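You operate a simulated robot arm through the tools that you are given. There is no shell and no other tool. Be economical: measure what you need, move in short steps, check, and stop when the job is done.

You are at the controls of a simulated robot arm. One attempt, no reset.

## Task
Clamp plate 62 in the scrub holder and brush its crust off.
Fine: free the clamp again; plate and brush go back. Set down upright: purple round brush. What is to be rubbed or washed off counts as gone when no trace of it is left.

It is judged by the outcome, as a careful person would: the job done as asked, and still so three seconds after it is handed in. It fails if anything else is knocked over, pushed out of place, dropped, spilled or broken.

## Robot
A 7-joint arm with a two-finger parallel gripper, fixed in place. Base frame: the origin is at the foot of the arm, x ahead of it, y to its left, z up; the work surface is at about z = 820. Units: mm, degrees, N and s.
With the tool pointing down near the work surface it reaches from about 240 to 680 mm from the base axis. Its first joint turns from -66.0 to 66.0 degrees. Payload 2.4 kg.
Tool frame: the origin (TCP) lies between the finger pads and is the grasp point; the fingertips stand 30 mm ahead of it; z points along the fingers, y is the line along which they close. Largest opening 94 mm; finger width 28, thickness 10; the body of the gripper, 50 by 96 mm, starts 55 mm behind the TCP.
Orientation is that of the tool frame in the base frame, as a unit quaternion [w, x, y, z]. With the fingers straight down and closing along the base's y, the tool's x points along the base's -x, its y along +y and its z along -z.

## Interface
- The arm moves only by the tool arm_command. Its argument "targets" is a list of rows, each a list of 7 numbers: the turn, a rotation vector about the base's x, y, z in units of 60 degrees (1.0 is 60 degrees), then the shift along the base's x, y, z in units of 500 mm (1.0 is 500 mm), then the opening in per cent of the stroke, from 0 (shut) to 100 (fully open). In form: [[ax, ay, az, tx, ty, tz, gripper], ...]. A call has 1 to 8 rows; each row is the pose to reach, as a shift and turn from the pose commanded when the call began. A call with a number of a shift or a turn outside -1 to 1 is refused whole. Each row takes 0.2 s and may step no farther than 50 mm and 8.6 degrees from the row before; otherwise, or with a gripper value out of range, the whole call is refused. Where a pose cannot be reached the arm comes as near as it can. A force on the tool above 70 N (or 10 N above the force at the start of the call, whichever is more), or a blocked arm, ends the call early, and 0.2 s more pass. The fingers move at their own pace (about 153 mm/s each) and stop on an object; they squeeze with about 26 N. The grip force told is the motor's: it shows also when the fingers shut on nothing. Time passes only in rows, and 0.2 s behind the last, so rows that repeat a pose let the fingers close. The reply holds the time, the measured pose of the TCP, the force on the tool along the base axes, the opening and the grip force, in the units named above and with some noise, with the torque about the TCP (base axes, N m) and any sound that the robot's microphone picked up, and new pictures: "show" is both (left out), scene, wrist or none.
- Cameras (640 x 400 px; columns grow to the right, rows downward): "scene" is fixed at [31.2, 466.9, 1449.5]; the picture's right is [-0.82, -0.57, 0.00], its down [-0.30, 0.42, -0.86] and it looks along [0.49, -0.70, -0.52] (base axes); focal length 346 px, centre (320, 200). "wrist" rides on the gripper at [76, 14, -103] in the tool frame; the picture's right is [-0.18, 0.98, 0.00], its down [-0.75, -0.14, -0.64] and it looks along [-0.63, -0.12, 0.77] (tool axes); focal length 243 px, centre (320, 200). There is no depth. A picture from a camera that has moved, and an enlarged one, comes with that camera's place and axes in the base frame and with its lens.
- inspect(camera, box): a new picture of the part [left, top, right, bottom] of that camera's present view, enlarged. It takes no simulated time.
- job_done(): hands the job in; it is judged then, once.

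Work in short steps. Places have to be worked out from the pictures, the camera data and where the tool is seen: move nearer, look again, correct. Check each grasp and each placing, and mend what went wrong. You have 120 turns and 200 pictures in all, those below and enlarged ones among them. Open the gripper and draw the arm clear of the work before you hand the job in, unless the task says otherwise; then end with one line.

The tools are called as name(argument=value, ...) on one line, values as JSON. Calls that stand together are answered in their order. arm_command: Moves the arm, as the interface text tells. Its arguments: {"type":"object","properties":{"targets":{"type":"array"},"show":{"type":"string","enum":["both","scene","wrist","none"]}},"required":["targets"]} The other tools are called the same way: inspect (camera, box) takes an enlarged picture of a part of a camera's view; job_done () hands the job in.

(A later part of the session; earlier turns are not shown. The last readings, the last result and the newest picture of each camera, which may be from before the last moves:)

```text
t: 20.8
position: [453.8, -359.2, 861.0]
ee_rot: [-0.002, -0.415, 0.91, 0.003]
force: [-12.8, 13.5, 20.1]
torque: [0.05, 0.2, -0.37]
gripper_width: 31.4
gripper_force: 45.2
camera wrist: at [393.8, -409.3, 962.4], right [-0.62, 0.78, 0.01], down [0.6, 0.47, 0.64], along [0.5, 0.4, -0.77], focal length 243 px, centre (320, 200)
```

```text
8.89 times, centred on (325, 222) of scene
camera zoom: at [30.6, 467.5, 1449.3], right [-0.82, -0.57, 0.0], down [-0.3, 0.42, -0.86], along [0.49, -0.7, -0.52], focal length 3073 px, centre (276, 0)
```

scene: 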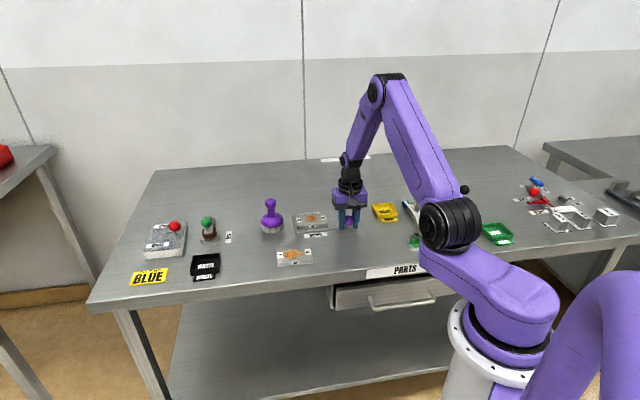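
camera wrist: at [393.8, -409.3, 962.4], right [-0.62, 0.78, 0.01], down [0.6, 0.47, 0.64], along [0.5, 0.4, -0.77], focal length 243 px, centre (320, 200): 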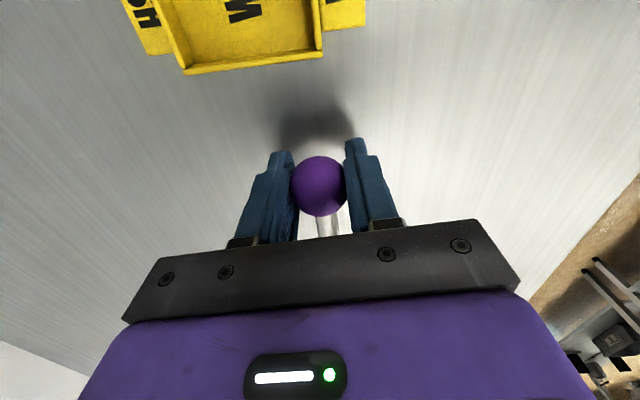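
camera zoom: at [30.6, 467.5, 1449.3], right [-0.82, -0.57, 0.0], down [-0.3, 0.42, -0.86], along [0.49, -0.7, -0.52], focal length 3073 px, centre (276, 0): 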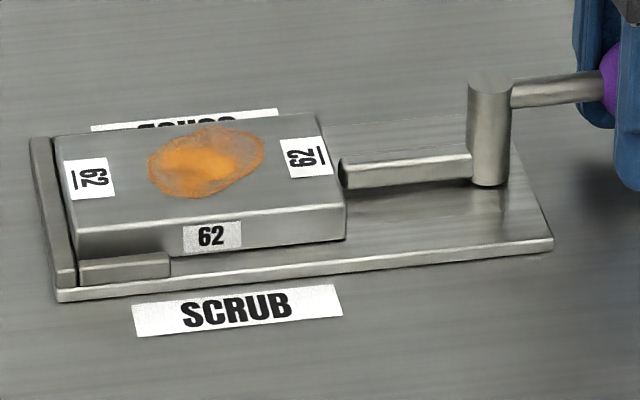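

It hit a firm stop at about 90°: clamped. I relax the push, open, and rise straight up.

arm_command(targets=[[0, 0, -0.08, -0.008, 0.007, 0, 30], [0, 0, -0.08, -0.008, 0.007, 0, 55], [0, 0, -0.08, -0.008, 0.007, 0, 55], [0, 0, -0.08, -0.008, 0.007, 0.08, 55], [0, 0, -0.08, -0.008, 0.007, 0.16, 55], [0, 0, -0.08, -0.008, 0.007, 0.22, 55]], show="both")

inspect(camera="scene", box=[290, 200, 360, 245])

inspect(camera="scene", box=[240, 180, 310, 250])

```text
t: 22.2
position: [450.8, -358.7, 971.0]
ee_rot: [0.0, -0.375, 0.927, -0.002]
force: [0.0, 0.3, 0.0]
torque: [-0.01, -0.03, 0.0]
gripper_width: 51.7
gripper_force: 0.2
camera wrist: at [387.2, -401.9, 1073.3], right [-0.55, 0.83, 0.0], down [0.64, 0.42, 0.64], along [0.54, 0.35, -0.77], focal length 243 px, centre (320, 200)
```

scene: 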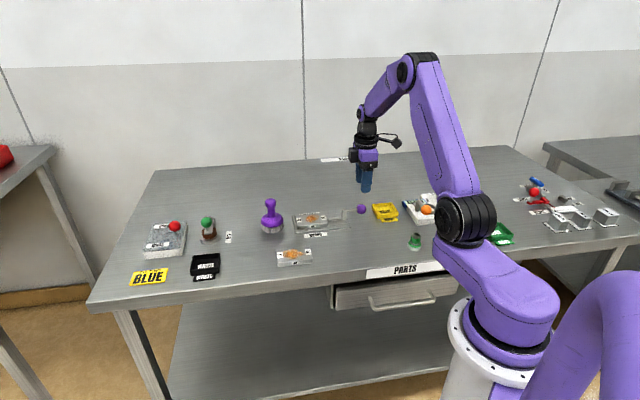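
wrist: 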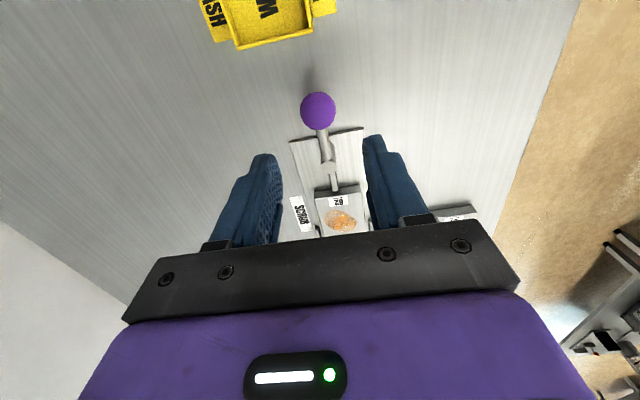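

```text
8.89 times, centred on (325, 222) of scene
camera zoom: at [31.2, 466.9, 1449.5], right [-0.82, -0.57, 0.0], down [-0.3, 0.42, -0.86], along [0.49, -0.7, -0.52], focal length 3073 px, centre (276, 0)
```

zoom: 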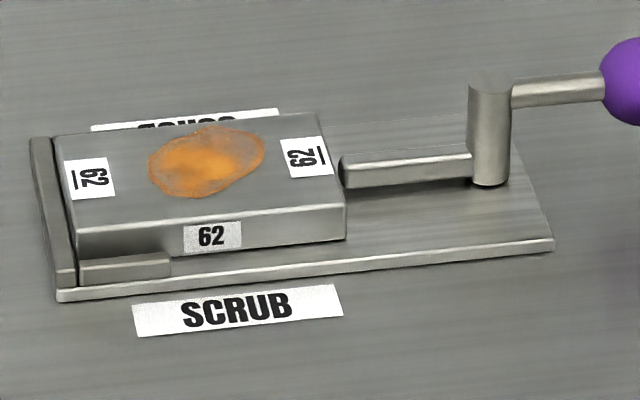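

```text
5.71 times, centred on (275, 215) of scene
camera zoom: at [31.2, 466.9, 1449.5], right [-0.82, -0.57, 0.0], down [-0.3, 0.42, -0.86], along [0.49, -0.7, -0.52], focal length 1976 px, centre (577, 114)
```

zoom: 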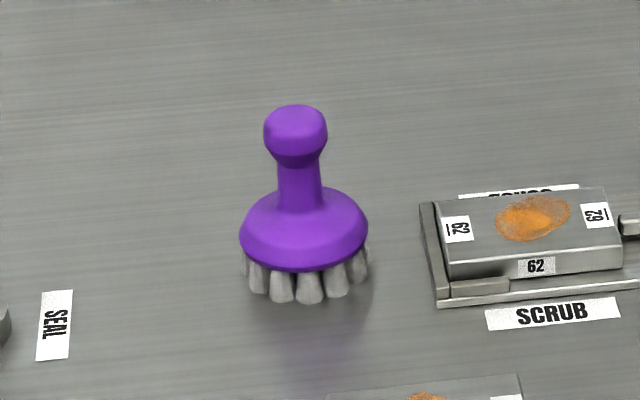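

The plate is clamped. The brush stands near (642,-157) with its knob top at about z=925; I approach it high for a better measurement.

arm_command(targets=[[0, 0, 0.015, 0.06, 0.064, 0.03, 55], [0, 0, 0.015, 0.12, 0.128, 0.05, 70], [0, 0, 0.015, 0.18, 0.192, 0.06, 80], [0, 0, 0.015, 0.24, 0.256, 0.06, 80], [0, 0, 0.015, 0.298, 0.32, 0.06, 80], [0, 0, 0.015, 0.298, 0.32, 0.06, 80]], show="both")

inspect(camera="wrist", box=[220, 60, 420, 240])

```text
t: 23.6
position: [600.7, -200.1, 999.0]
ee_rot: [0.002, -0.382, 0.924, -0.001]
force: [-0.5, -0.5, 0.6]
torque: [-0.01, 0.02, 0.01]
gripper_width: 75.3
gripper_force: 0.0
camera wrist: at [537.8, -244.7, 1101.3], right [-0.57, 0.82, 0.0], down [0.63, 0.43, 0.64], along [0.53, 0.36, -0.77], focal length 243 px, centre (320, 200)
```

scene: 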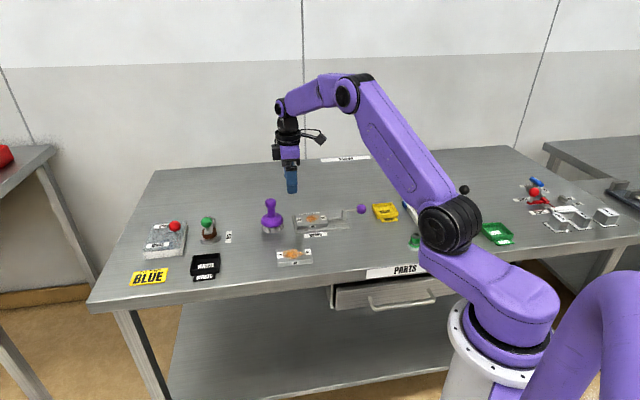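
wrist: 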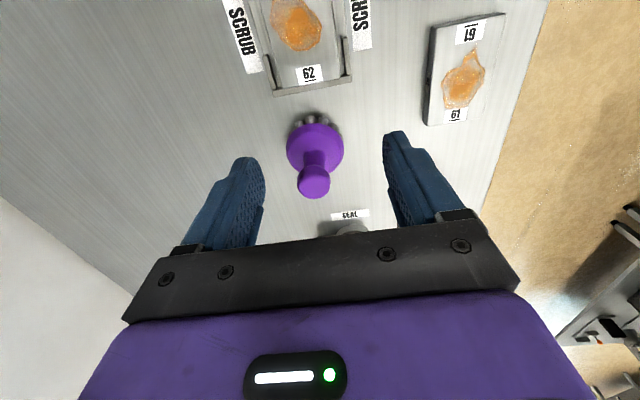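

```text
2.22 times, centred on (320, 150) of wrist
camera zoom: at [537.8, -244.7, 1101.3], right [-0.57, 0.82, 0.0], down [0.63, 0.43, 0.64], along [0.53, 0.36, -0.77], focal length 539 px, centre (320, 311)
```

zoom: 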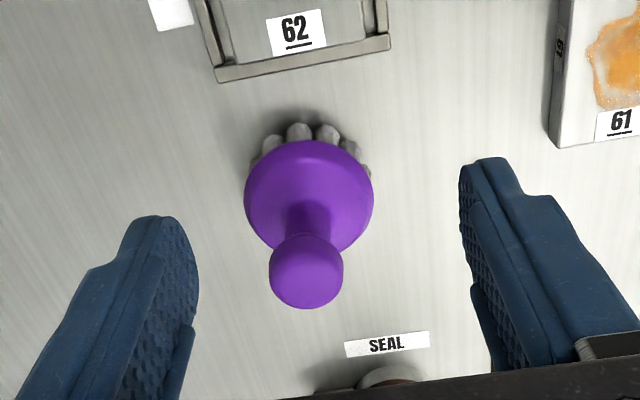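

Combining both views, the brush axis is at about (656,-171) with the knob centre at z≈905. I move above it and check.

arm_command(targets=[[0, 0, 0, 0.055, 0.029, -0.01, 80], [0, 0, 0, 0.11, 0.058, -0.03, 80], [0, 0, 0, 0.11, 0.058, -0.03, 80]], show="both")

inspect(camera="scene", box=[230, 150, 320, 250])

```text
t: 24.4
position: [657.7, -171.4, 983.4]
ee_rot: [0.0, -0.383, 0.924, -0.001]
force: [-0.7, 0.4, 0.4]
torque: [0.02, 0.02, 0.01]
gripper_width: 75.1
gripper_force: 0.1
camera wrist: at [593.9, -216.0, 1086.0], right [-0.57, 0.82, 0.0], down [0.63, 0.43, 0.64], along [0.53, 0.36, -0.77], focal length 243 px, centre (320, 200)
```

scene: 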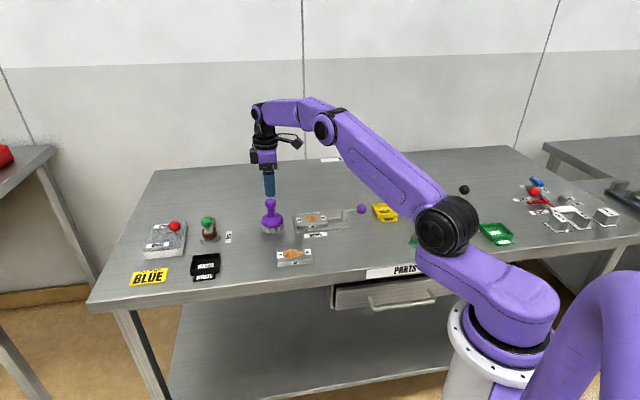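
wrist: 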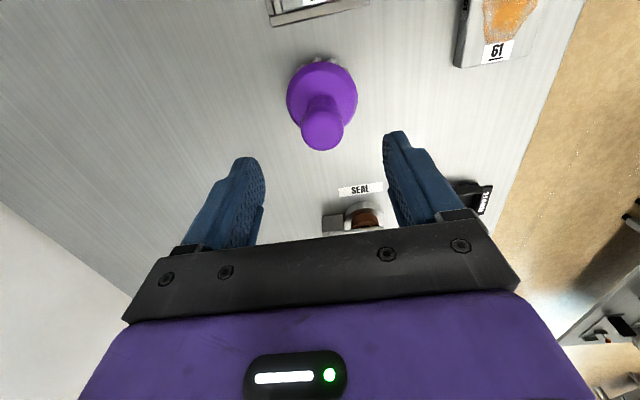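

```text
4.00 times, centred on (275, 200) of scene
camera zoom: at [31.2, 467.0, 1449.5], right [-0.82, -0.57, 0.0], down [-0.3, 0.42, -0.86], along [0.49, -0.7, -0.52], focal length 1383 px, centre (500, 200)
```

zoom: 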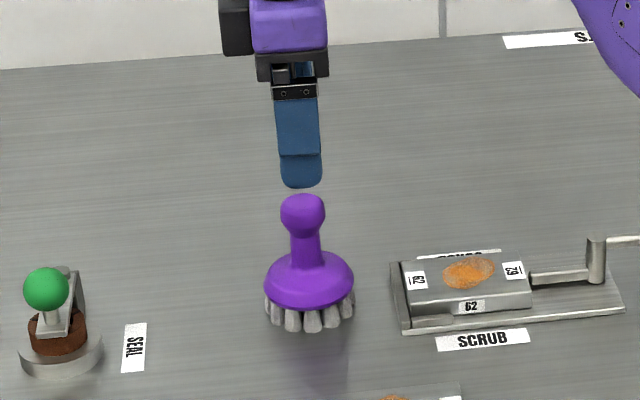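

The knob is directly under the TCP. I descend to z≈905 and close on it.

arm_command(targets=[[0, 0, 0, -0.003, 0, -0.08, 70], [0, 0, 0, -0.003, 0, -0.14, 60], [0, 0, 0, -0.003, 0, -0.157, 60], [0, 0, 0, -0.003, 0, -0.157, 60]], show="wrist")

inspect(camera="scene", box=[230, 150, 320, 250])

```text
t: 25.4
position: [654.7, -172.3, 905.3]
ee_rot: [0.001, -0.383, 0.924, -0.002]
force: [-0.3, 0.5, -0.1]
torque: [0.0, -0.01, 0.0]
gripper_width: 56.6
gripper_force: 0.0
camera wrist: at [591.1, -215.7, 1008.0], right [-0.57, 0.82, 0.0], down [0.63, 0.43, 0.64], along [0.53, 0.36, -0.77], focal length 243 px, centre (320, 200)
```

wrist: 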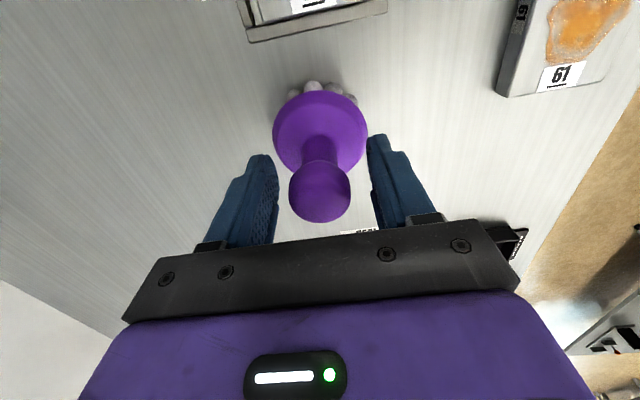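

```text
4.00 times, centred on (275, 200) of scene
camera zoom: at [31.2, 466.9, 1449.5], right [-0.82, -0.57, 0.0], down [-0.3, 0.42, -0.86], along [0.49, -0.7, -0.52], focal length 1383 px, centre (500, 200)
```

zoom: 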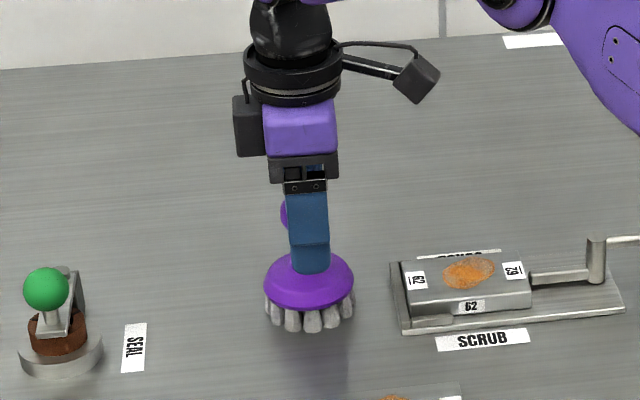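

The knob is centred at the TCP, with the tips clear of the disk. I close.

arm_command(targets=[[0, 0, 0, 0, 0, 0, 40], [0, 0, 0, 0, 0, 0, 25], [0, 0, 0, 0, 0, 0, 25]], show="none")

arm_command(targets=[[0, 0, 0, 0, 0, 0.01, 25], [0, 0, 0, 0, 0, 0.03, 25], [0, 0, 0, 0, 0, 0.07, 25], [0, 0, 0, 0, 0, 0.07, 25]], show="wrist")

inspect(camera="scene", box=[230, 150, 320, 250])

```text
t: 26.2
position: [654.8, -171.9, 905.7]
ee_rot: [0.001, -0.382, 0.924, -0.002]
force: [0.5, -0.2, 0.9]
torque: [-0.02, -0.02, -0.03]
gripper_width: 32.0
gripper_force: 25.6
```

```text
t: 27.2
position: [653.5, -168.8, 942.1]
ee_rot: [0.0, -0.383, 0.924, 0.0]
force: [0.4, 0.7, -1.4]
torque: [0.0, 0.01, 0.0]
gripper_width: 32.0
gripper_force: 26.1
camera wrist: at [590.7, -214.5, 1044.5], right [-0.57, 0.82, 0.0], down [0.63, 0.43, 0.64], along [0.53, 0.36, -0.77], focal length 243 px, centre (320, 200)
```

wrist: 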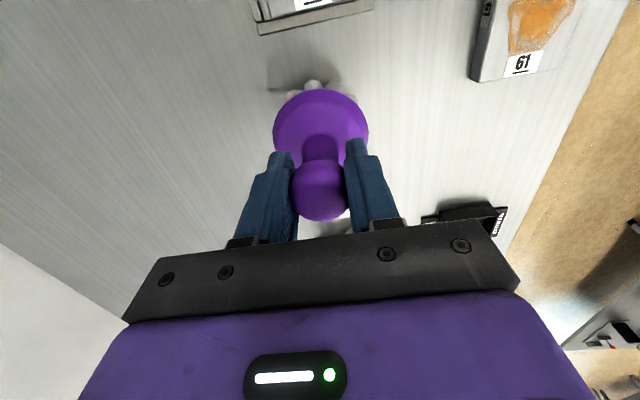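

```text
4.00 times, centred on (275, 200) of scene
camera zoom: at [31.2, 466.9, 1449.5], right [-0.82, -0.57, 0.0], down [-0.3, 0.42, -0.86], along [0.49, -0.7, -0.52], focal length 1383 px, centre (500, 200)
```

zoom: 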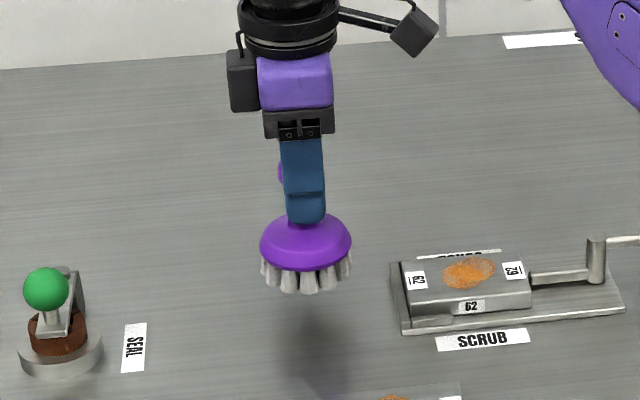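

The brush is held upright (bottom 85.5 mm below the TCP). I carry it over the crust, centred at about (567,-250), and hover above.

arm_command(targets=[[0, 0, 0, 0, 0, 0.04, 25], [0, 0, 0, -0.05, -0.048, 0.06, 25], [0, 0, 0, -0.11, -0.105, 0.06, 25], [0, 0, 0, -0.173, -0.164, 0.06, 25], [0, 0, 0, -0.173, -0.164, 0.01, 25], [0, 0, 0, -0.173, -0.164, 0, 25]], show="wrist")

inspect(camera="scene", box=[280, 180, 370, 245])

```text
t: 28.6
position: [566.2, -250.5, 941.2]
ee_rot: [0.0, -0.383, 0.924, -0.001]
force: [0.3, -0.8, -0.4]
torque: [-0.02, -0.01, 0.03]
gripper_width: 32.1
gripper_force: 26.4
camera wrist: at [503.6, -294.9, 1044.0], right [-0.57, 0.82, 0.0], down [0.63, 0.43, 0.64], along [0.53, 0.36, -0.77], focal length 243 px, centre (320, 200)
```

wrist: 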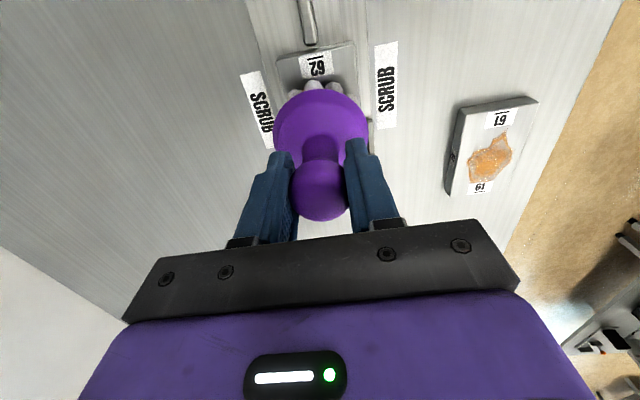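

```text
6.15 times, centred on (325, 212) of scene
camera zoom: at [31.2, 466.9, 1449.5], right [-0.82, -0.57, 0.0], down [-0.3, 0.42, -0.86], along [0.49, -0.7, -0.52], focal length 2128 px, centre (289, 123)
```

zoom: 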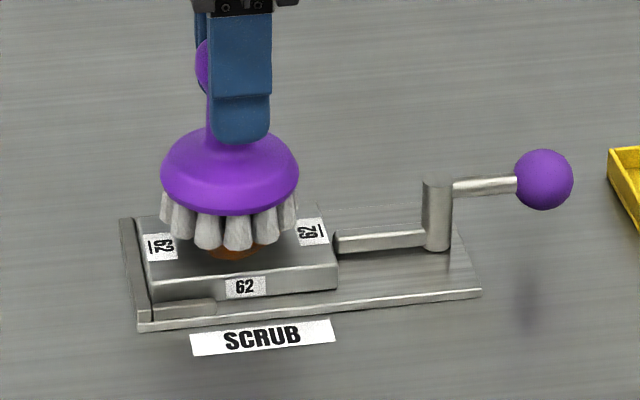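

The brush is centred over the crust. I lower gently until the bristles press.

arm_command(targets=[[0, 0, 0, 0, 0, -0.01, 25], [0, 0, 0, 0, 0, -0.02, 25], [0, 0, 0, 0, 0, -0.026, 25]], show="none")

inspect(camera="scene", box=[280, 180, 370, 245])

```text
t: 29.4
position: [568.5, -250.5, 928.7]
ee_rot: [0.001, -0.382, 0.924, -0.002]
force: [-0.4, -0.3, -1.1]
torque: [0.02, -0.01, -0.01]
gripper_width: 32.0
gripper_force: 26.1
```

```text
6.15 times, centred on (325, 212) of scene
camera zoom: at [31.2, 466.9, 1449.5], right [-0.82, -0.57, 0.0], down [-0.3, 0.42, -0.86], along [0.49, -0.7, -0.52], focal length 2128 px, centre (289, 123)
```

zoom: 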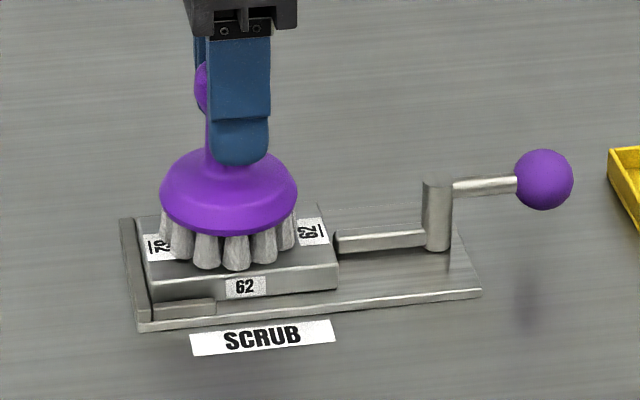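

Not touching yet; I go on down in 1–2 mm steps.

arm_command(targets=[[0, 0, 0, 0, 0, -0.003, 25], [0, 0, 0, 0, 0, -0.006, 25], [0, 0, 0, 0, 0, -0.008, 25]], show="none")

```text
t: 30.2
position: [568.3, -252.2, 926.7]
ee_rot: [0.003, -0.384, 0.923, -0.002]
force: [1.6, 3.4, 18.2]
torque: [-0.06, 0.29, -0.02]
gripper_width: 31.9
gripper_force: 25.6
```

Contact with about 18 N. I ease by 1 mm and rub with short strokes, first across, then along the plate.

arm_command(targets=[[0, 0, 0, 0.017, -0.017, 0.002, 25], [0, 0, 0, -0.017, 0.017, 0.002, 25], [0, 0, 0, 0.017, -0.017, 0.002, 25], [0, 0, 0, -0.017, 0.017, 0.002, 25], [0, 0, 0, 0.013, 0.013, 0.002, 25], [0, 0, 0, -0.014, -0.014, 0.002, 25], [0, 0, 0, 0.013, 0.013, 0.002, 25], [0, 0, 0, 0, 0, 0.002, 25]], show="none")

inspect(camera="scene", box=[280, 180, 370, 245])

```text
t: 32.0
position: [569.5, -251.6, 926.0]
ee_rot: [0.001, -0.383, 0.924, -0.003]
force: [0.9, 0.3, 1.6]
torque: [0.0, 0.01, 0.02]
gripper_width: 32.2
gripper_force: 25.9
```

```text
6.15 times, centred on (325, 212) of scene
camera zoom: at [31.2, 467.0, 1449.5], right [-0.82, -0.57, 0.0], down [-0.3, 0.42, -0.86], along [0.49, -0.7, -0.52], focal length 2128 px, centre (289, 123)
```

zoom: 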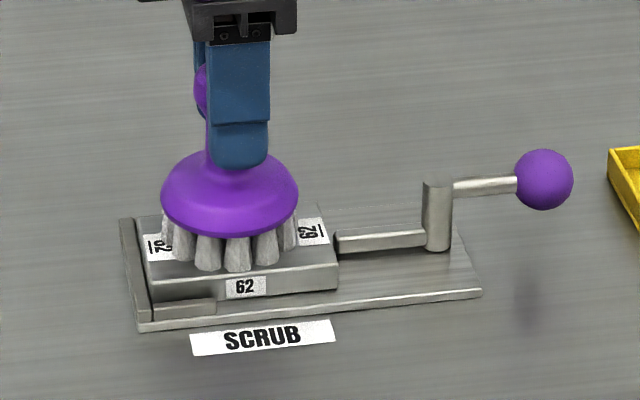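

The force has dropped to about 2 N, so I press 1.5 mm deeper and rub again, then lift for a look.

arm_command(targets=[[0, 0, 0, 0.008, -0.008, -0.002, 25], [0, 0, 0, -0.017, 0.017, -0.003, 25], [0, 0, 0, 0.017, -0.017, -0.003, 25], [0, 0, 0, -0.017, 0.017, -0.003, 25], [0, 0, 0, 0.017, -0.017, -0.003, 25], [0, 0, 0, 0.01, 0.01, -0.003, 25], [0, 0, 0, -0.016, -0.016, -0.003, 25], [0, 0, 0, 0.012, 0.012, -0.003, 25]], show="none")

arm_command(targets=[[0, 0, 0, -0.012, -0.012, 0, 25], [0, 0, 0, -0.012, -0.012, 0.04, 25], [0, 0, 0, 0.05, 0.04, 0.1, 25], [0, 0, 0, 0.1, 0.08, 0.13, 25], [0, 0, 0, 0.1, 0.08, 0.13, 25]], show="none")

inspect(camera="scene", box=[280, 170, 370, 245])

inspect(camera="wrist", box=[220, 0, 440, 180])

```text
t: 33.8
position: [572.9, -245.7, 923.0]
ee_rot: [0.0, -0.383, 0.924, -0.001]
force: [-1.3, -3.3, 9.9]
torque: [-0.01, -0.12, 0.04]
gripper_width: 31.8
gripper_force: 26.6
```

```text
refused: row 3 steps farther than a row can; nothing moved
```

```text
5.33 times, centred on (325, 208) of scene
camera zoom: at [31.0, 466.9, 1449.5], right [-0.82, -0.57, 0.0], down [-0.3, 0.42, -0.86], along [0.49, -0.7, -0.52], focal length 1844 px, centre (293, 160)
```

zoom: 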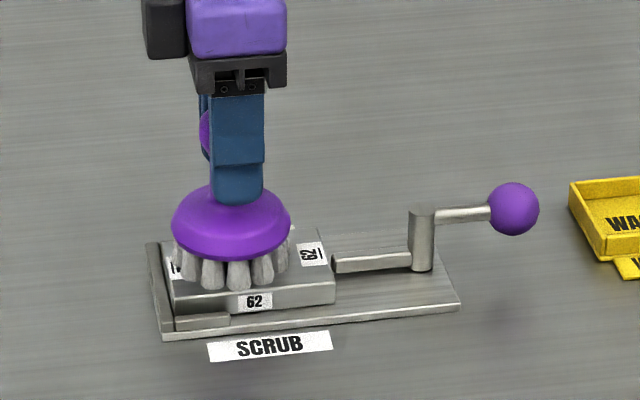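

```text
2.22 times, centred on (330, 90) of wrist
camera zoom: at [510.0, -290.8, 1026.3], right [-0.56, 0.83, 0.0], down [0.63, 0.43, 0.64], along [0.53, 0.36, -0.77], focal length 539 px, centre (298, 444)
```

zoom: 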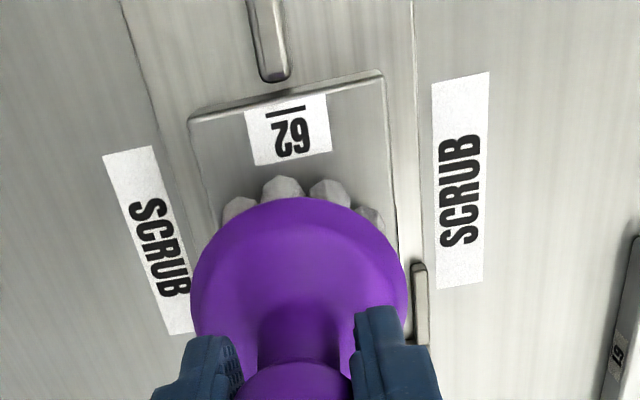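

The rubbing left about 10 N of pressing force. I lift in smaller steps and move aside toward the brush's place to look at the plate.

arm_command(targets=[[0, 0, 0, -0.012, -0.012, 0.005, 25], [0, 0, 0, -0.012, -0.012, 0.07, 25], [0, 0, 0, 0.04, 0.03, 0.12, 25], [0, 0, 0, 0.1, 0.08, 0.13, 25], [0, 0, 0, 0.13, 0.11, 0.13, 25], [0, 0, 0, 0.13, 0.11, 0.13, 25]], show="none")

inspect(camera="scene", box=[280, 190, 370, 245])

inspect(camera="wrist", box=[220, 0, 440, 180])

```text
t: 35.2
position: [639.6, -188.8, 989.4]
ee_rot: [0.001, -0.383, 0.924, -0.003]
force: [0.1, -0.1, -1.0]
torque: [0.02, -0.02, 0.01]
gripper_width: 31.9
gripper_force: 26.1
```

```text
7.11 times, centred on (325, 218) of scene
camera zoom: at [31.2, 467.0, 1449.5], right [-0.82, -0.57, 0.0], down [-0.3, 0.42, -0.86], along [0.49, -0.7, -0.52], focal length 2458 px, centre (284, 76)
```

zoom: 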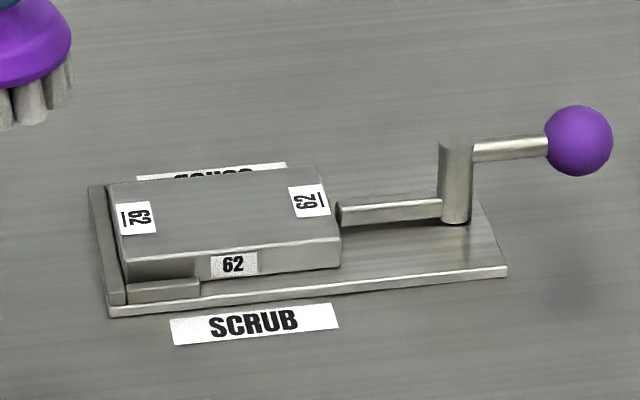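

```text
2.22 times, centred on (330, 90) of wrist
camera zoom: at [576.4, -233.1, 1091.5], right [-0.57, 0.82, 0.0], down [0.63, 0.43, 0.64], along [0.53, 0.36, -0.77], focal length 539 px, centre (298, 444)
```

zoom: 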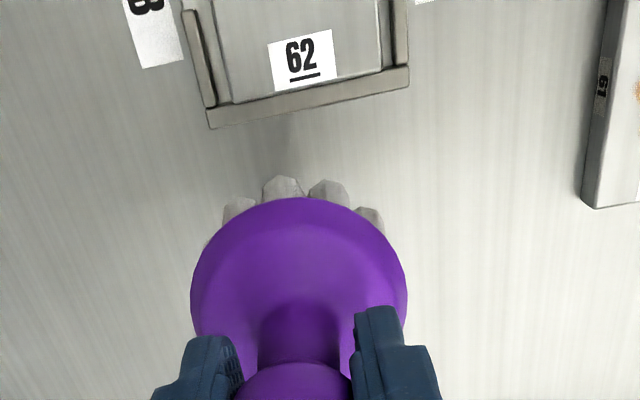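

The crust looks gone; I zoom in closer to make sure no trace is left.

inspect(camera="scene", box=[292, 210, 332, 235])

```text
16.00 times, centred on (312, 222) of scene
camera zoom: at [31.2, 467.0, 1449.5], right [-0.82, -0.57, 0.0], down [-0.3, 0.42, -0.86], along [0.49, -0.7, -0.52], focal length 5532 px, centre (448, -160)
```

zoom: 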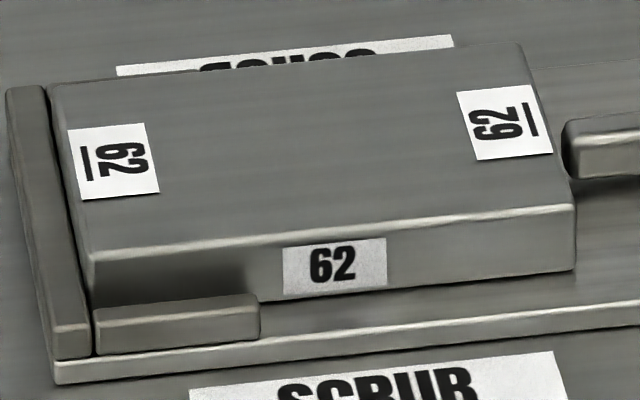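

The plate is clean. I return the brush to its original spot (654.8,-172) and lower it close to the table.

arm_command(targets=[[0, 0, 0, 0.03, 0.034, 0, 25], [0, 0, 0, 0.03, 0.034, -0.07, 25], [0, 0, 0, 0.03, 0.034, -0.14, 25], [0, 0, 0, 0.03, 0.034, -0.16, 25], [0, 0, 0, 0.03, 0.034, -0.164, 25]], show="none")

inspect(camera="scene", box=[230, 150, 320, 250])

```text
t: 36.4
position: [654.3, -173.2, 907.0]
ee_rot: [0.001, -0.383, 0.924, -0.002]
force: [-1.1, 0.1, -0.7]
torque: [0.01, -0.02, 0.02]
gripper_width: 31.9
gripper_force: 26.2
```

```text
4.00 times, centred on (275, 200) of scene
camera zoom: at [31.2, 466.9, 1449.5], right [-0.82, -0.57, 0.0], down [-0.3, 0.42, -0.86], along [0.49, -0.7, -0.52], focal length 1383 px, centre (500, 200)
```

zoom: 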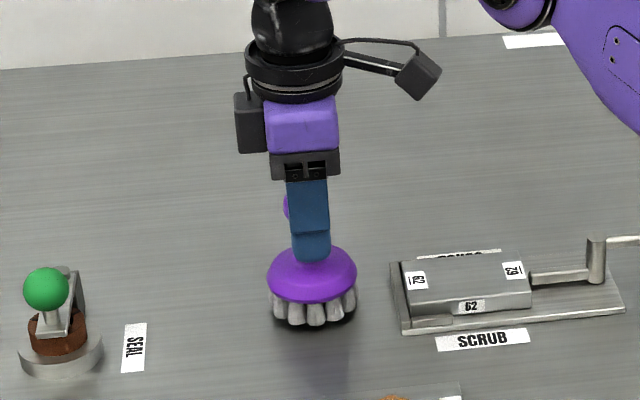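

It is still a few millimetres above the table, so I lower in small steps until contact.

arm_command(targets=[[0, 0, 0, 0.001, 0.001, -0.004, 25], [0, 0, 0, 0.001, 0.001, -0.007, 25], [0, 0, 0, 0.001, 0.001, -0.009, 25]], show="none")

```text
t: 37.2
position: [655.1, -172.5, 902.0]
ee_rot: [0.001, -0.383, 0.924, -0.002]
force: [0.1, 0.3, -0.5]
torque: [-0.02, 0.0, 0.05]
gripper_width: 32.1
gripper_force: 26.1
```

arm_command(targets=[[0, 0, 0, 0, 0, -0.002, 25], [0, 0, 0, 0, 0, -0.004, 25]], show="none")

inspect(camera="scene", box=[240, 190, 310, 240])

```text
t: 37.8
position: [653.9, -171.7, 902.1]
ee_rot: [0.0, -0.382, 0.924, -0.002]
force: [-4.5, 0.6, 10.2]
torque: [0.13, 0.24, 0.02]
gripper_width: 31.6
gripper_force: 26.3
```

```text
8.00 times, centred on (275, 215) of scene
camera zoom: at [30.9, 467.0, 1449.5], right [-0.82, -0.57, 0.0], down [-0.3, 0.42, -0.86], along [0.49, -0.7, -0.52], focal length 2766 px, centre (680, 80)
```

zoom: 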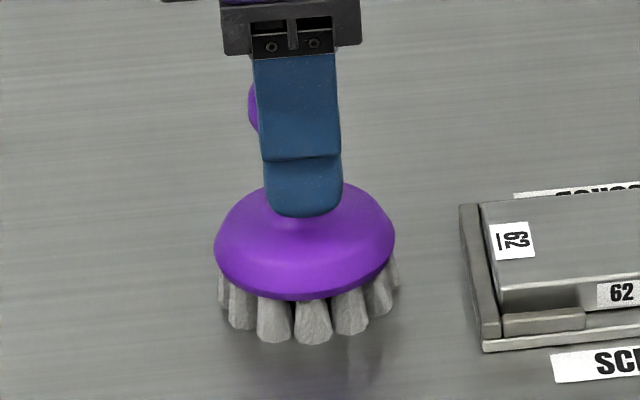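

The brush stands on the table. I unload, open, and rise.

arm_command(targets=[[0, 0, 0, 0, 0, 0.0022, 25], [0, 0, 0, 0, 0, 0.0022, 60], [0, 0, 0, 0, 0, 0.0022, 60], [0, 0, 0, 0, 0, 0.06, 60], [0, 0, 0, 0, 0, 0.15, 60], [0, 0, 0, 0, 0, 0.19, 60]], show="both")

inspect(camera="scene", box=[240, 180, 310, 250])

```text
t: 39.2
position: [654.7, -172.8, 995.1]
ee_rot: [0.0, -0.383, 0.924, 0.0]
force: [0.2, 0.3, 0.5]
torque: [0.01, 0.02, -0.03]
gripper_width: 56.2
gripper_force: 0.1
camera wrist: at [590.9, -216.4, 1097.0], right [-0.57, 0.82, 0.0], down [0.63, 0.43, 0.64], along [0.53, 0.36, -0.77], focal length 243 px, centre (320, 200)
```

scene: 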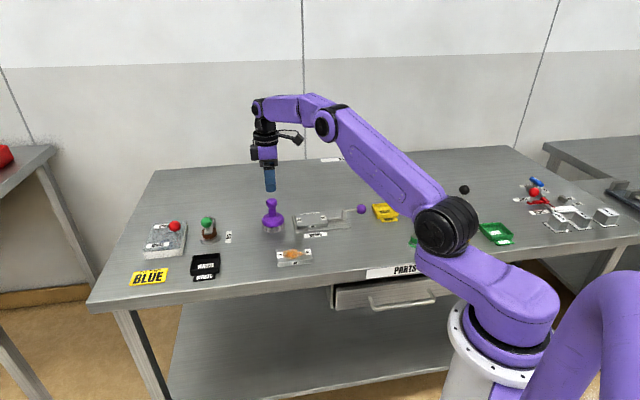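
wrist: 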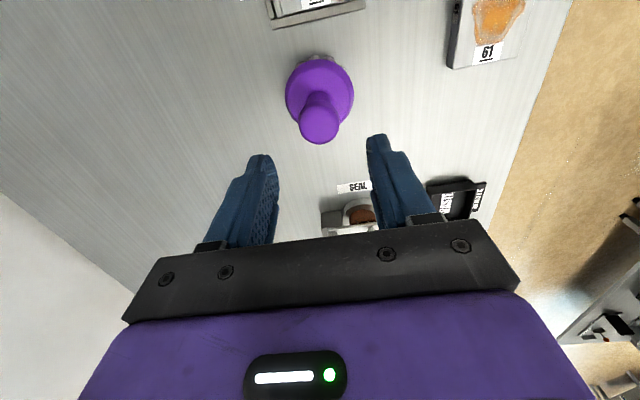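

```text
5.71 times, centred on (275, 215) of scene
camera zoom: at [31.2, 466.9, 1449.5], right [-0.82, -0.57, 0.0], down [-0.3, 0.42, -0.86], along [0.49, -0.7, -0.52], focal length 1976 px, centre (577, 114)
```

zoom: 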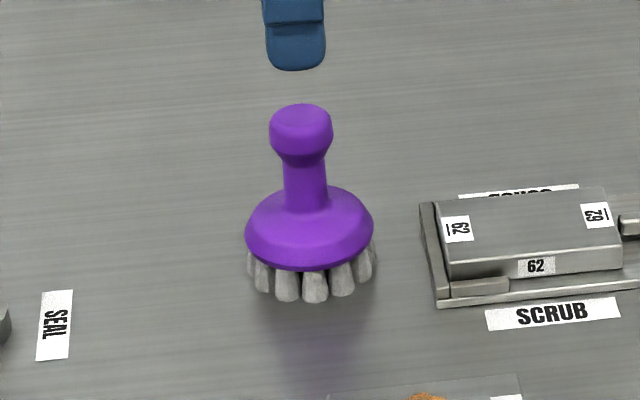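

The brush stands upright at its place. I return above the lever ball at (452,-359) to free the clamp.

arm_command(targets=[[0, 0, 0, -0.066, -0.062, 0, 55], [0, 0, 0, -0.132, -0.124, 0, 55], [0, 0, 0, -0.198, -0.186, 0, 55], [0, 0, 0, -0.264, -0.248, 0, 55], [0, 0, 0, -0.33, -0.31, 0, 55], [0, 0, 0, -0.404, -0.373, -0.04, 55], [0, 0, 0, -0.404, -0.373, -0.08, 55]], show="wrist")

```text
refused: row 6 steps farther than a row can; nothing moved
```

One step was too long; I respace the rows.

arm_command(targets=[[0, 0, 0, -0.066, -0.062, 0, 55], [0, 0, 0, -0.132, -0.124, 0, 55], [0, 0, 0, -0.198, -0.186, 0, 55], [0, 0, 0, -0.264, -0.248, 0, 55], [0, 0, 0, -0.33, -0.31, 0, 55], [0, 0, 0, -0.394, -0.365, 0, 55], [0, 0, 0, -0.404, -0.373, -0.06, 55], [0, 0, 0, -0.404, -0.373, -0.08, 55]], show="wrist")

```text
t: 41.0
position: [451.9, -360.8, 955.2]
ee_rot: [0.0, -0.382, 0.924, -0.001]
force: [0.5, 0.2, 0.1]
torque: [-0.01, 0.0, -0.02]
gripper_width: 51.8
gripper_force: 0.2
camera wrist: at [388.7, -404.5, 1056.9], right [-0.57, 0.82, 0.0], down [0.63, 0.43, 0.64], along [0.53, 0.36, -0.77], focal length 243 px, centre (320, 200)
```

wrist: 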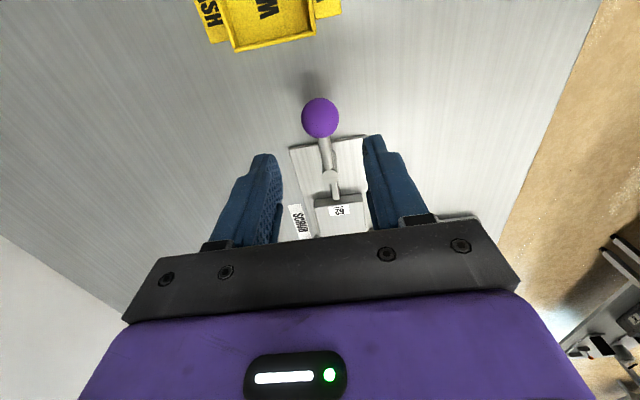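

The ball is at (453,-360.5), right beneath. I descend and grip it.

arm_command(targets=[[0, 0, 0, 0.002, 0.001, -0.08, 55], [0, 0, 0, 0.002, 0.001, -0.16, 55], [0, 0, 0, 0.002, 0.001, -0.19, 55], [0, 0, 0, 0.002, 0.001, -0.19, 30], [0, 0, 0, 0.002, 0.001, -0.19, 30]], show="none")

```text
t: 42.2
position: [454.3, -359.3, 858.3]
ee_rot: [0.0, -0.382, 0.924, -0.002]
force: [-3.7, 3.5, -0.5]
torque: [-0.1, 0.0, -0.03]
gripper_width: 31.5
gripper_force: 45.1
```

Gripped. I swing it back clockwise along the same arc.

arm_command(targets=[[0, 0, -0.133, -0.0098, 0.0113, 0.002, 30], [0, 0, -0.267, -0.0179, 0.0238, 0.003, 30], [0, 0, -0.4, -0.0242, 0.0373, 0.003, 30], [0, 0, -0.533, -0.0286, 0.0516, 0.003, 30], [0, 0, -0.667, -0.0309, 0.0663, 0.003, 30], [0, 0, -0.8, -0.0312, 0.0812, 0.003, 30], [0, 0, -0.933, -0.0293, 0.096, 0.003, 30]], show="none")

inspect(camera="scene", box=[290, 180, 380, 245])

```text
t: 43.8
position: [439.5, -311.1, 861.5]
ee_rot: [-0.002, 0.096, 0.995, -0.001]
force: [0.6, -0.9, -30.0]
torque: [0.07, 0.41, 0.0]
gripper_width: 31.3
gripper_force: 45.0
```

```text
6.15 times, centred on (335, 212) of scene
camera zoom: at [31.7, 466.6, 1449.6], right [-0.82, -0.57, 0.0], down [-0.3, 0.42, -0.86], along [0.49, -0.7, -0.52], focal length 2128 px, centre (228, 123)
```

zoom: 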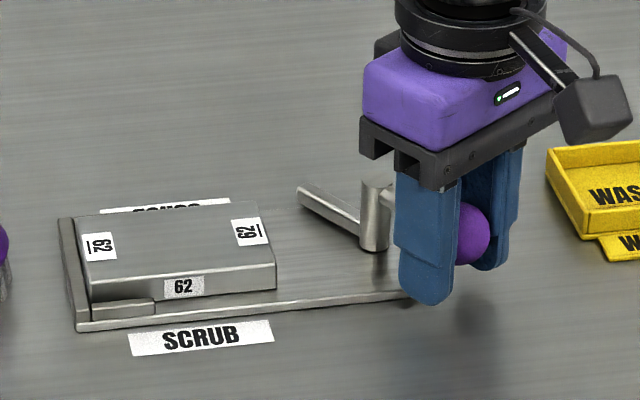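

The lever is opening, but I was pulling up a little; I drop 1.5–2 mm and finish the swing to its original angle.

arm_command(targets=[[0, 0, -0.133, 0.0038, 0.0144, -0.003, 30], [0, 0, -0.267, 0.0097, 0.0281, -0.004, 30], [0, 0, -0.4, 0.0174, 0.0409, -0.004, 30], [0, 0, -0.533, 0.0267, 0.0525, -0.004, 30], [0, 0, -0.533, 0.0267, 0.0525, -0.004, 30]], show="none")

inspect(camera="scene", box=[290, 180, 380, 245])

```text
t: 45.0
position: [452.1, -285.1, 860.6]
ee_rot: [0.0, 0.366, 0.931, -0.001]
force: [-9.5, 6.9, 13.1]
torque: [0.5, 0.55, -0.07]
gripper_width: 31.3
gripper_force: 44.9
```

```text
6.15 times, centred on (335, 212) of scene
camera zoom: at [30.8, 467.3, 1449.4], right [-0.82, -0.57, 0.0], down [-0.3, 0.42, -0.86], along [0.49, -0.7, -0.52], focal length 2128 px, centre (228, 123)
```

zoom: 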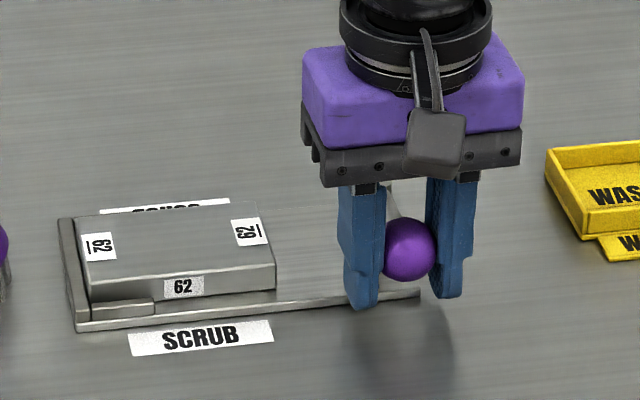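

The lever is back at its starting place, (452,-285). I open and rise.

arm_command(targets=[[0, 0, 0, 0, 0, 0.002, 45], [0, 0, 0, 0, 0, 0.002, 55], [0, 0, 0, 0, 0, 0.002, 55], [0, 0, 0, 0, 0, 0.08, 55], [0, 0, 0, 0, 0, 0.16, 55], [0, 0, 0, 0, 0, 0.2, 55]], show="none")

inspect(camera="scene", box=[290, 180, 380, 245])

```text
t: 46.4
position: [451.4, -283.8, 960.6]
ee_rot: [-0.002, 0.366, 0.931, -0.001]
force: [1.1, -0.1, 0.4]
torque: [0.0, 0.04, -0.02]
gripper_width: 51.5
gripper_force: 0.2
```

```text
6.15 times, centred on (335, 212) of scene
camera zoom: at [31.2, 466.9, 1449.5], right [-0.82, -0.57, 0.0], down [-0.3, 0.42, -0.86], along [0.49, -0.7, -0.52], focal length 2128 px, centre (228, 123)
```

zoom: 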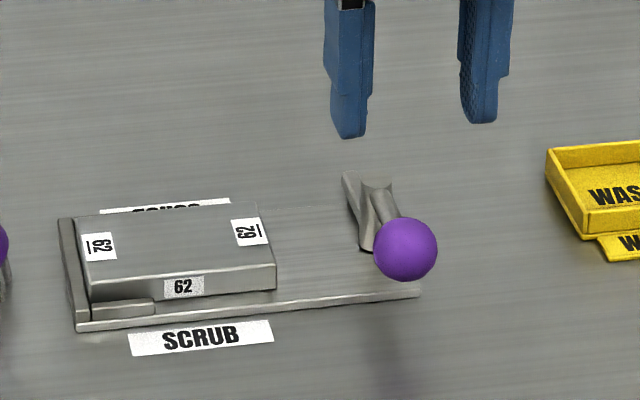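

The clamp is free. I turn the hand back by +88° and go over the plate.

arm_command(targets=[[0, 0, 0.14, 0.03, 0.01, 0, 60], [0, 0, 0.28, 0.06, 0.02, 0, 65], [0, 0, 0.42, 0.09, 0.03, 0, 75], [0, 0, 0.56, 0.12, 0.038, 0, 75], [0, 0, 0.7, 0.15, 0.046, 0, 75], [0, 0, 0.84, 0.18, 0.055, 0, 75], [0, 0, 0.98, 0.21, 0.063, 0, 75]], show="none")

arm_command(targets=[[0, 0, 0.14, 0.013, 0.005, 0, 75], [0, 0, 0.28, 0.013, 0.005, 0, 75], [0, 0, 0.42, 0.013, 0.005, 0, 75], [0, 0, 0.488, 0.013, 0.005, 0, 75], [0, 0, 0.488, 0.013, 0.005, -0.08, 75], [0, 0, 0.488, 0.013, 0.005, -0.12, 75]], show="wrist")

inspect(camera="wrist", box=[220, 60, 420, 240])

inspect(camera="scene", box=[290, 195, 360, 245])

```text
t: 48.0
position: [557.7, -252.6, 959.5]
ee_rot: [0.0, -0.139, 0.99, -0.002]
force: [0.1, 0.3, 0.4]
torque: [-0.02, -0.02, 0.0]
gripper_width: 70.6
gripper_force: 0.1
```

```text
t: 49.4
position: [564.2, -250.6, 900.3]
ee_rot: [0.001, -0.384, 0.923, -0.002]
force: [-0.9, 0.7, -0.9]
torque: [0.0, -0.01, 0.03]
gripper_width: 70.5
gripper_force: 0.0
camera wrist: at [500.9, -295.4, 1002.7], right [-0.57, 0.82, 0.0], down [0.63, 0.44, 0.64], along [0.53, 0.36, -0.77], focal length 243 px, centre (320, 200)
```

wrist: 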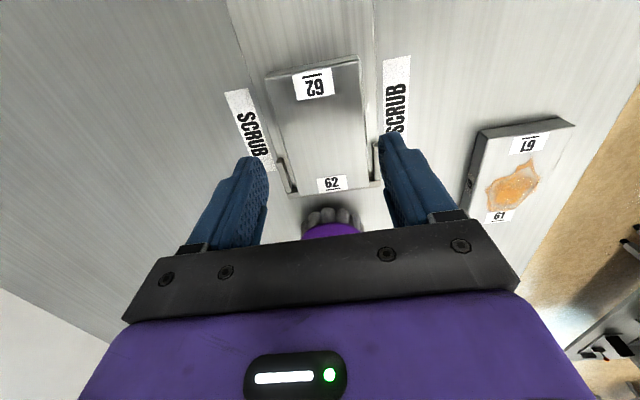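

```text
2.22 times, centred on (320, 150) of wrist
camera zoom: at [500.9, -295.4, 1002.7], right [-0.57, 0.82, 0.0], down [0.63, 0.44, 0.64], along [0.53, 0.36, -0.77], focal length 539 px, centre (320, 311)
```

zoom: 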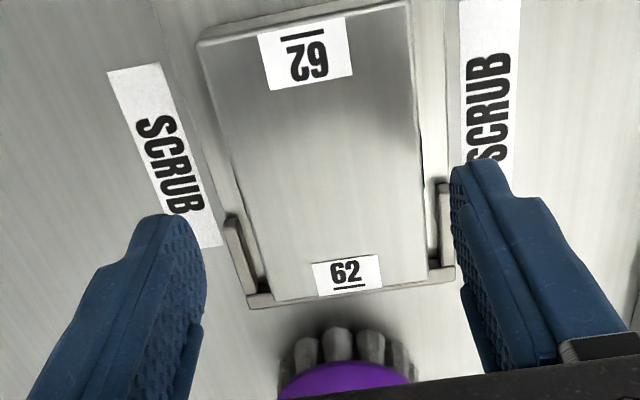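

```text
8.00 times, centred on (325, 220) of scene
camera zoom: at [31.2, 466.9, 1449.5], right [-0.82, -0.57, 0.0], down [-0.3, 0.42, -0.86], along [0.49, -0.7, -0.52], focal length 2766 px, centre (280, 40)
```

zoom: 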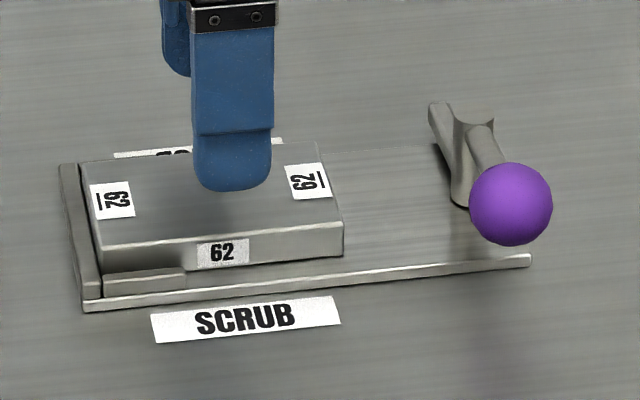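

The plate's top is clean from this side as well. I descend beside it, clear of the guides, and close.

arm_command(targets=[[0, 0, 0, -0.001, 0.001, -0.04, 75], [0, 0, 0, -0.001, 0.001, -0.07, 75], [0, 0, 0, -0.001, 0.001, -0.084, 75], [0, 0, 0, -0.001, 0.001, -0.084, 50], [0, 0, 0, -0.001, 0.001, -0.084, 40], [0, 0, 0, -0.001, 0.001, -0.084, 40]], show="none")

inspect(camera="scene", box=[290, 195, 360, 245])

```text
t: 50.8
position: [562.7, -249.4, 858.1]
ee_rot: [0.0, -0.385, 0.923, -0.002]
force: [-2.5, 2.1, 5.1]
torque: [0.0, 0.32, -0.04]
gripper_width: 59.5
gripper_force: 26.3
```

```text
8.00 times, centred on (325, 220) of scene
camera zoom: at [31.1, 467.0, 1449.5], right [-0.82, -0.57, 0.0], down [-0.3, 0.42, -0.86], along [0.49, -0.7, -0.52], focal length 2766 px, centre (280, 40)
```

zoom: 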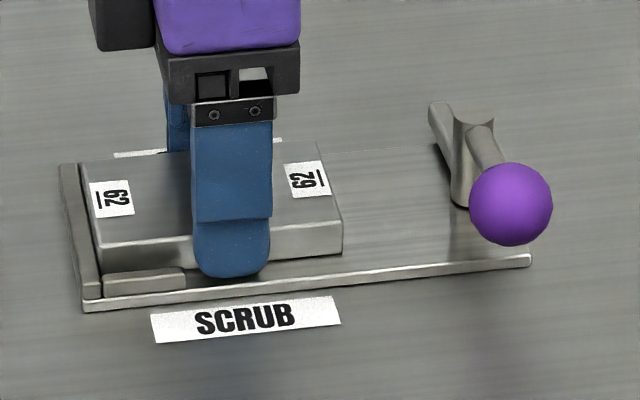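

Gripped at 59.5 mm. I lift straight up and carry the plate back above its place.

arm_command(targets=[[0, 0, 0, 0, 0, 0.01, 40], [0, 0, 0, 0, 0, 0.08, 40], [0, 0, 0, 0, 0, 0.17, 40], [0, 0, 0, -0.07, 0.035, 0.17, 40], [0, 0, -0.01, -0.14, 0.07, 0.17, 40], [0, 0, -0.02, -0.21, 0.105, 0.17, 40], [0, 0, -0.022, -0.283, 0.141, 0.17, 40], [0, 0, -0.022, -0.283, 0.141, 0.12, 40]], show="both")

inspect(camera="scene", box=[270, 190, 390, 280])

```text
t: 52.6
position: [423.4, -177.9, 916.8]
ee_rot: [0.001, -0.373, 0.928, -0.002]
force: [0.1, -0.5, -2.8]
torque: [-0.04, 0.02, 0.0]
gripper_width: 59.4
gripper_force: 26.1
camera wrist: at [358.8, -221.3, 1019.1], right [-0.55, 0.84, 0.0], down [0.64, 0.42, 0.64], along [0.54, 0.35, -0.77], focal length 243 px, centre (320, 200)
```

scene: 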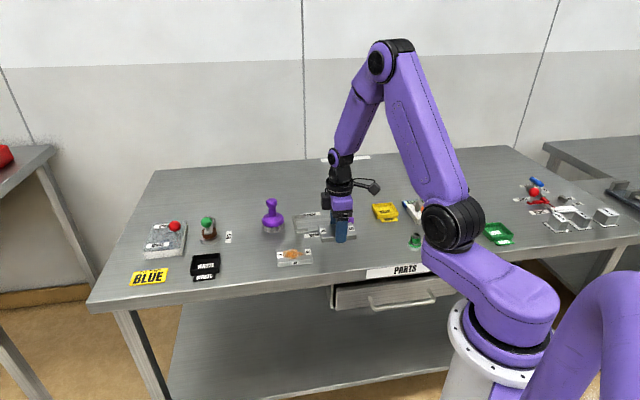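
wrist: 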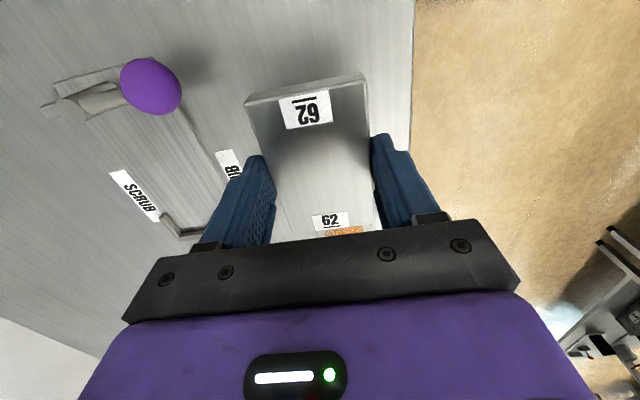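

```text
4.44 times, centred on (330, 235) of scene
camera zoom: at [31.2, 466.9, 1449.5], right [-0.82, -0.57, 0.0], down [-0.3, 0.42, -0.86], along [0.49, -0.7, -0.52], focal length 1537 px, centre (276, 44)
```

zoom: 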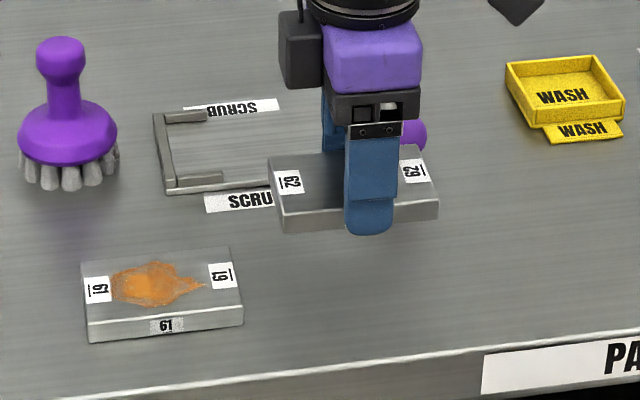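

In the hand, the plate sits 3 mm further along than at first, so I correct for that and lower it to just above the table.

arm_command(targets=[[0, 0, 0, -0.004, -0.003, -0.06, 40], [0, 0, 0, -0.004, -0.003, -0.11, 40], [0, 0, 0, -0.004, -0.003, -0.118, 40]], show="none")

inspect(camera="scene", box=[240, 190, 380, 278])

```text
t: 53.4
position: [419.4, -180.3, 856.6]
ee_rot: [0.001, -0.373, 0.928, -0.002]
force: [0.4, -0.6, -3.0]
torque: [0.03, -0.02, 0.0]
gripper_width: 59.7
gripper_force: 25.9
```

```text
4.55 times, centred on (310, 234) of scene
camera zoom: at [31.3, 466.9, 1449.5], right [-0.82, -0.57, 0.0], down [-0.3, 0.42, -0.86], along [0.49, -0.7, -0.52], focal length 1572 px, centre (366, 46)
```

zoom: 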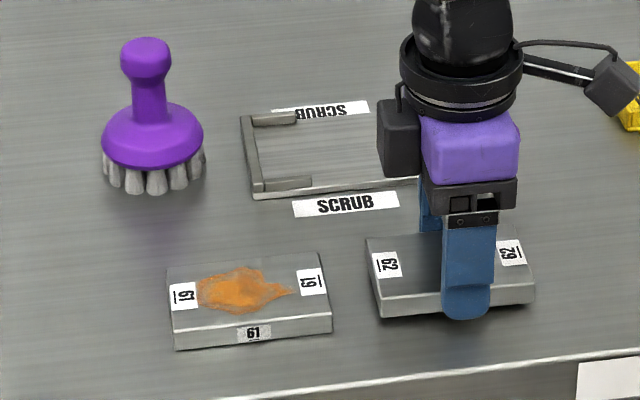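

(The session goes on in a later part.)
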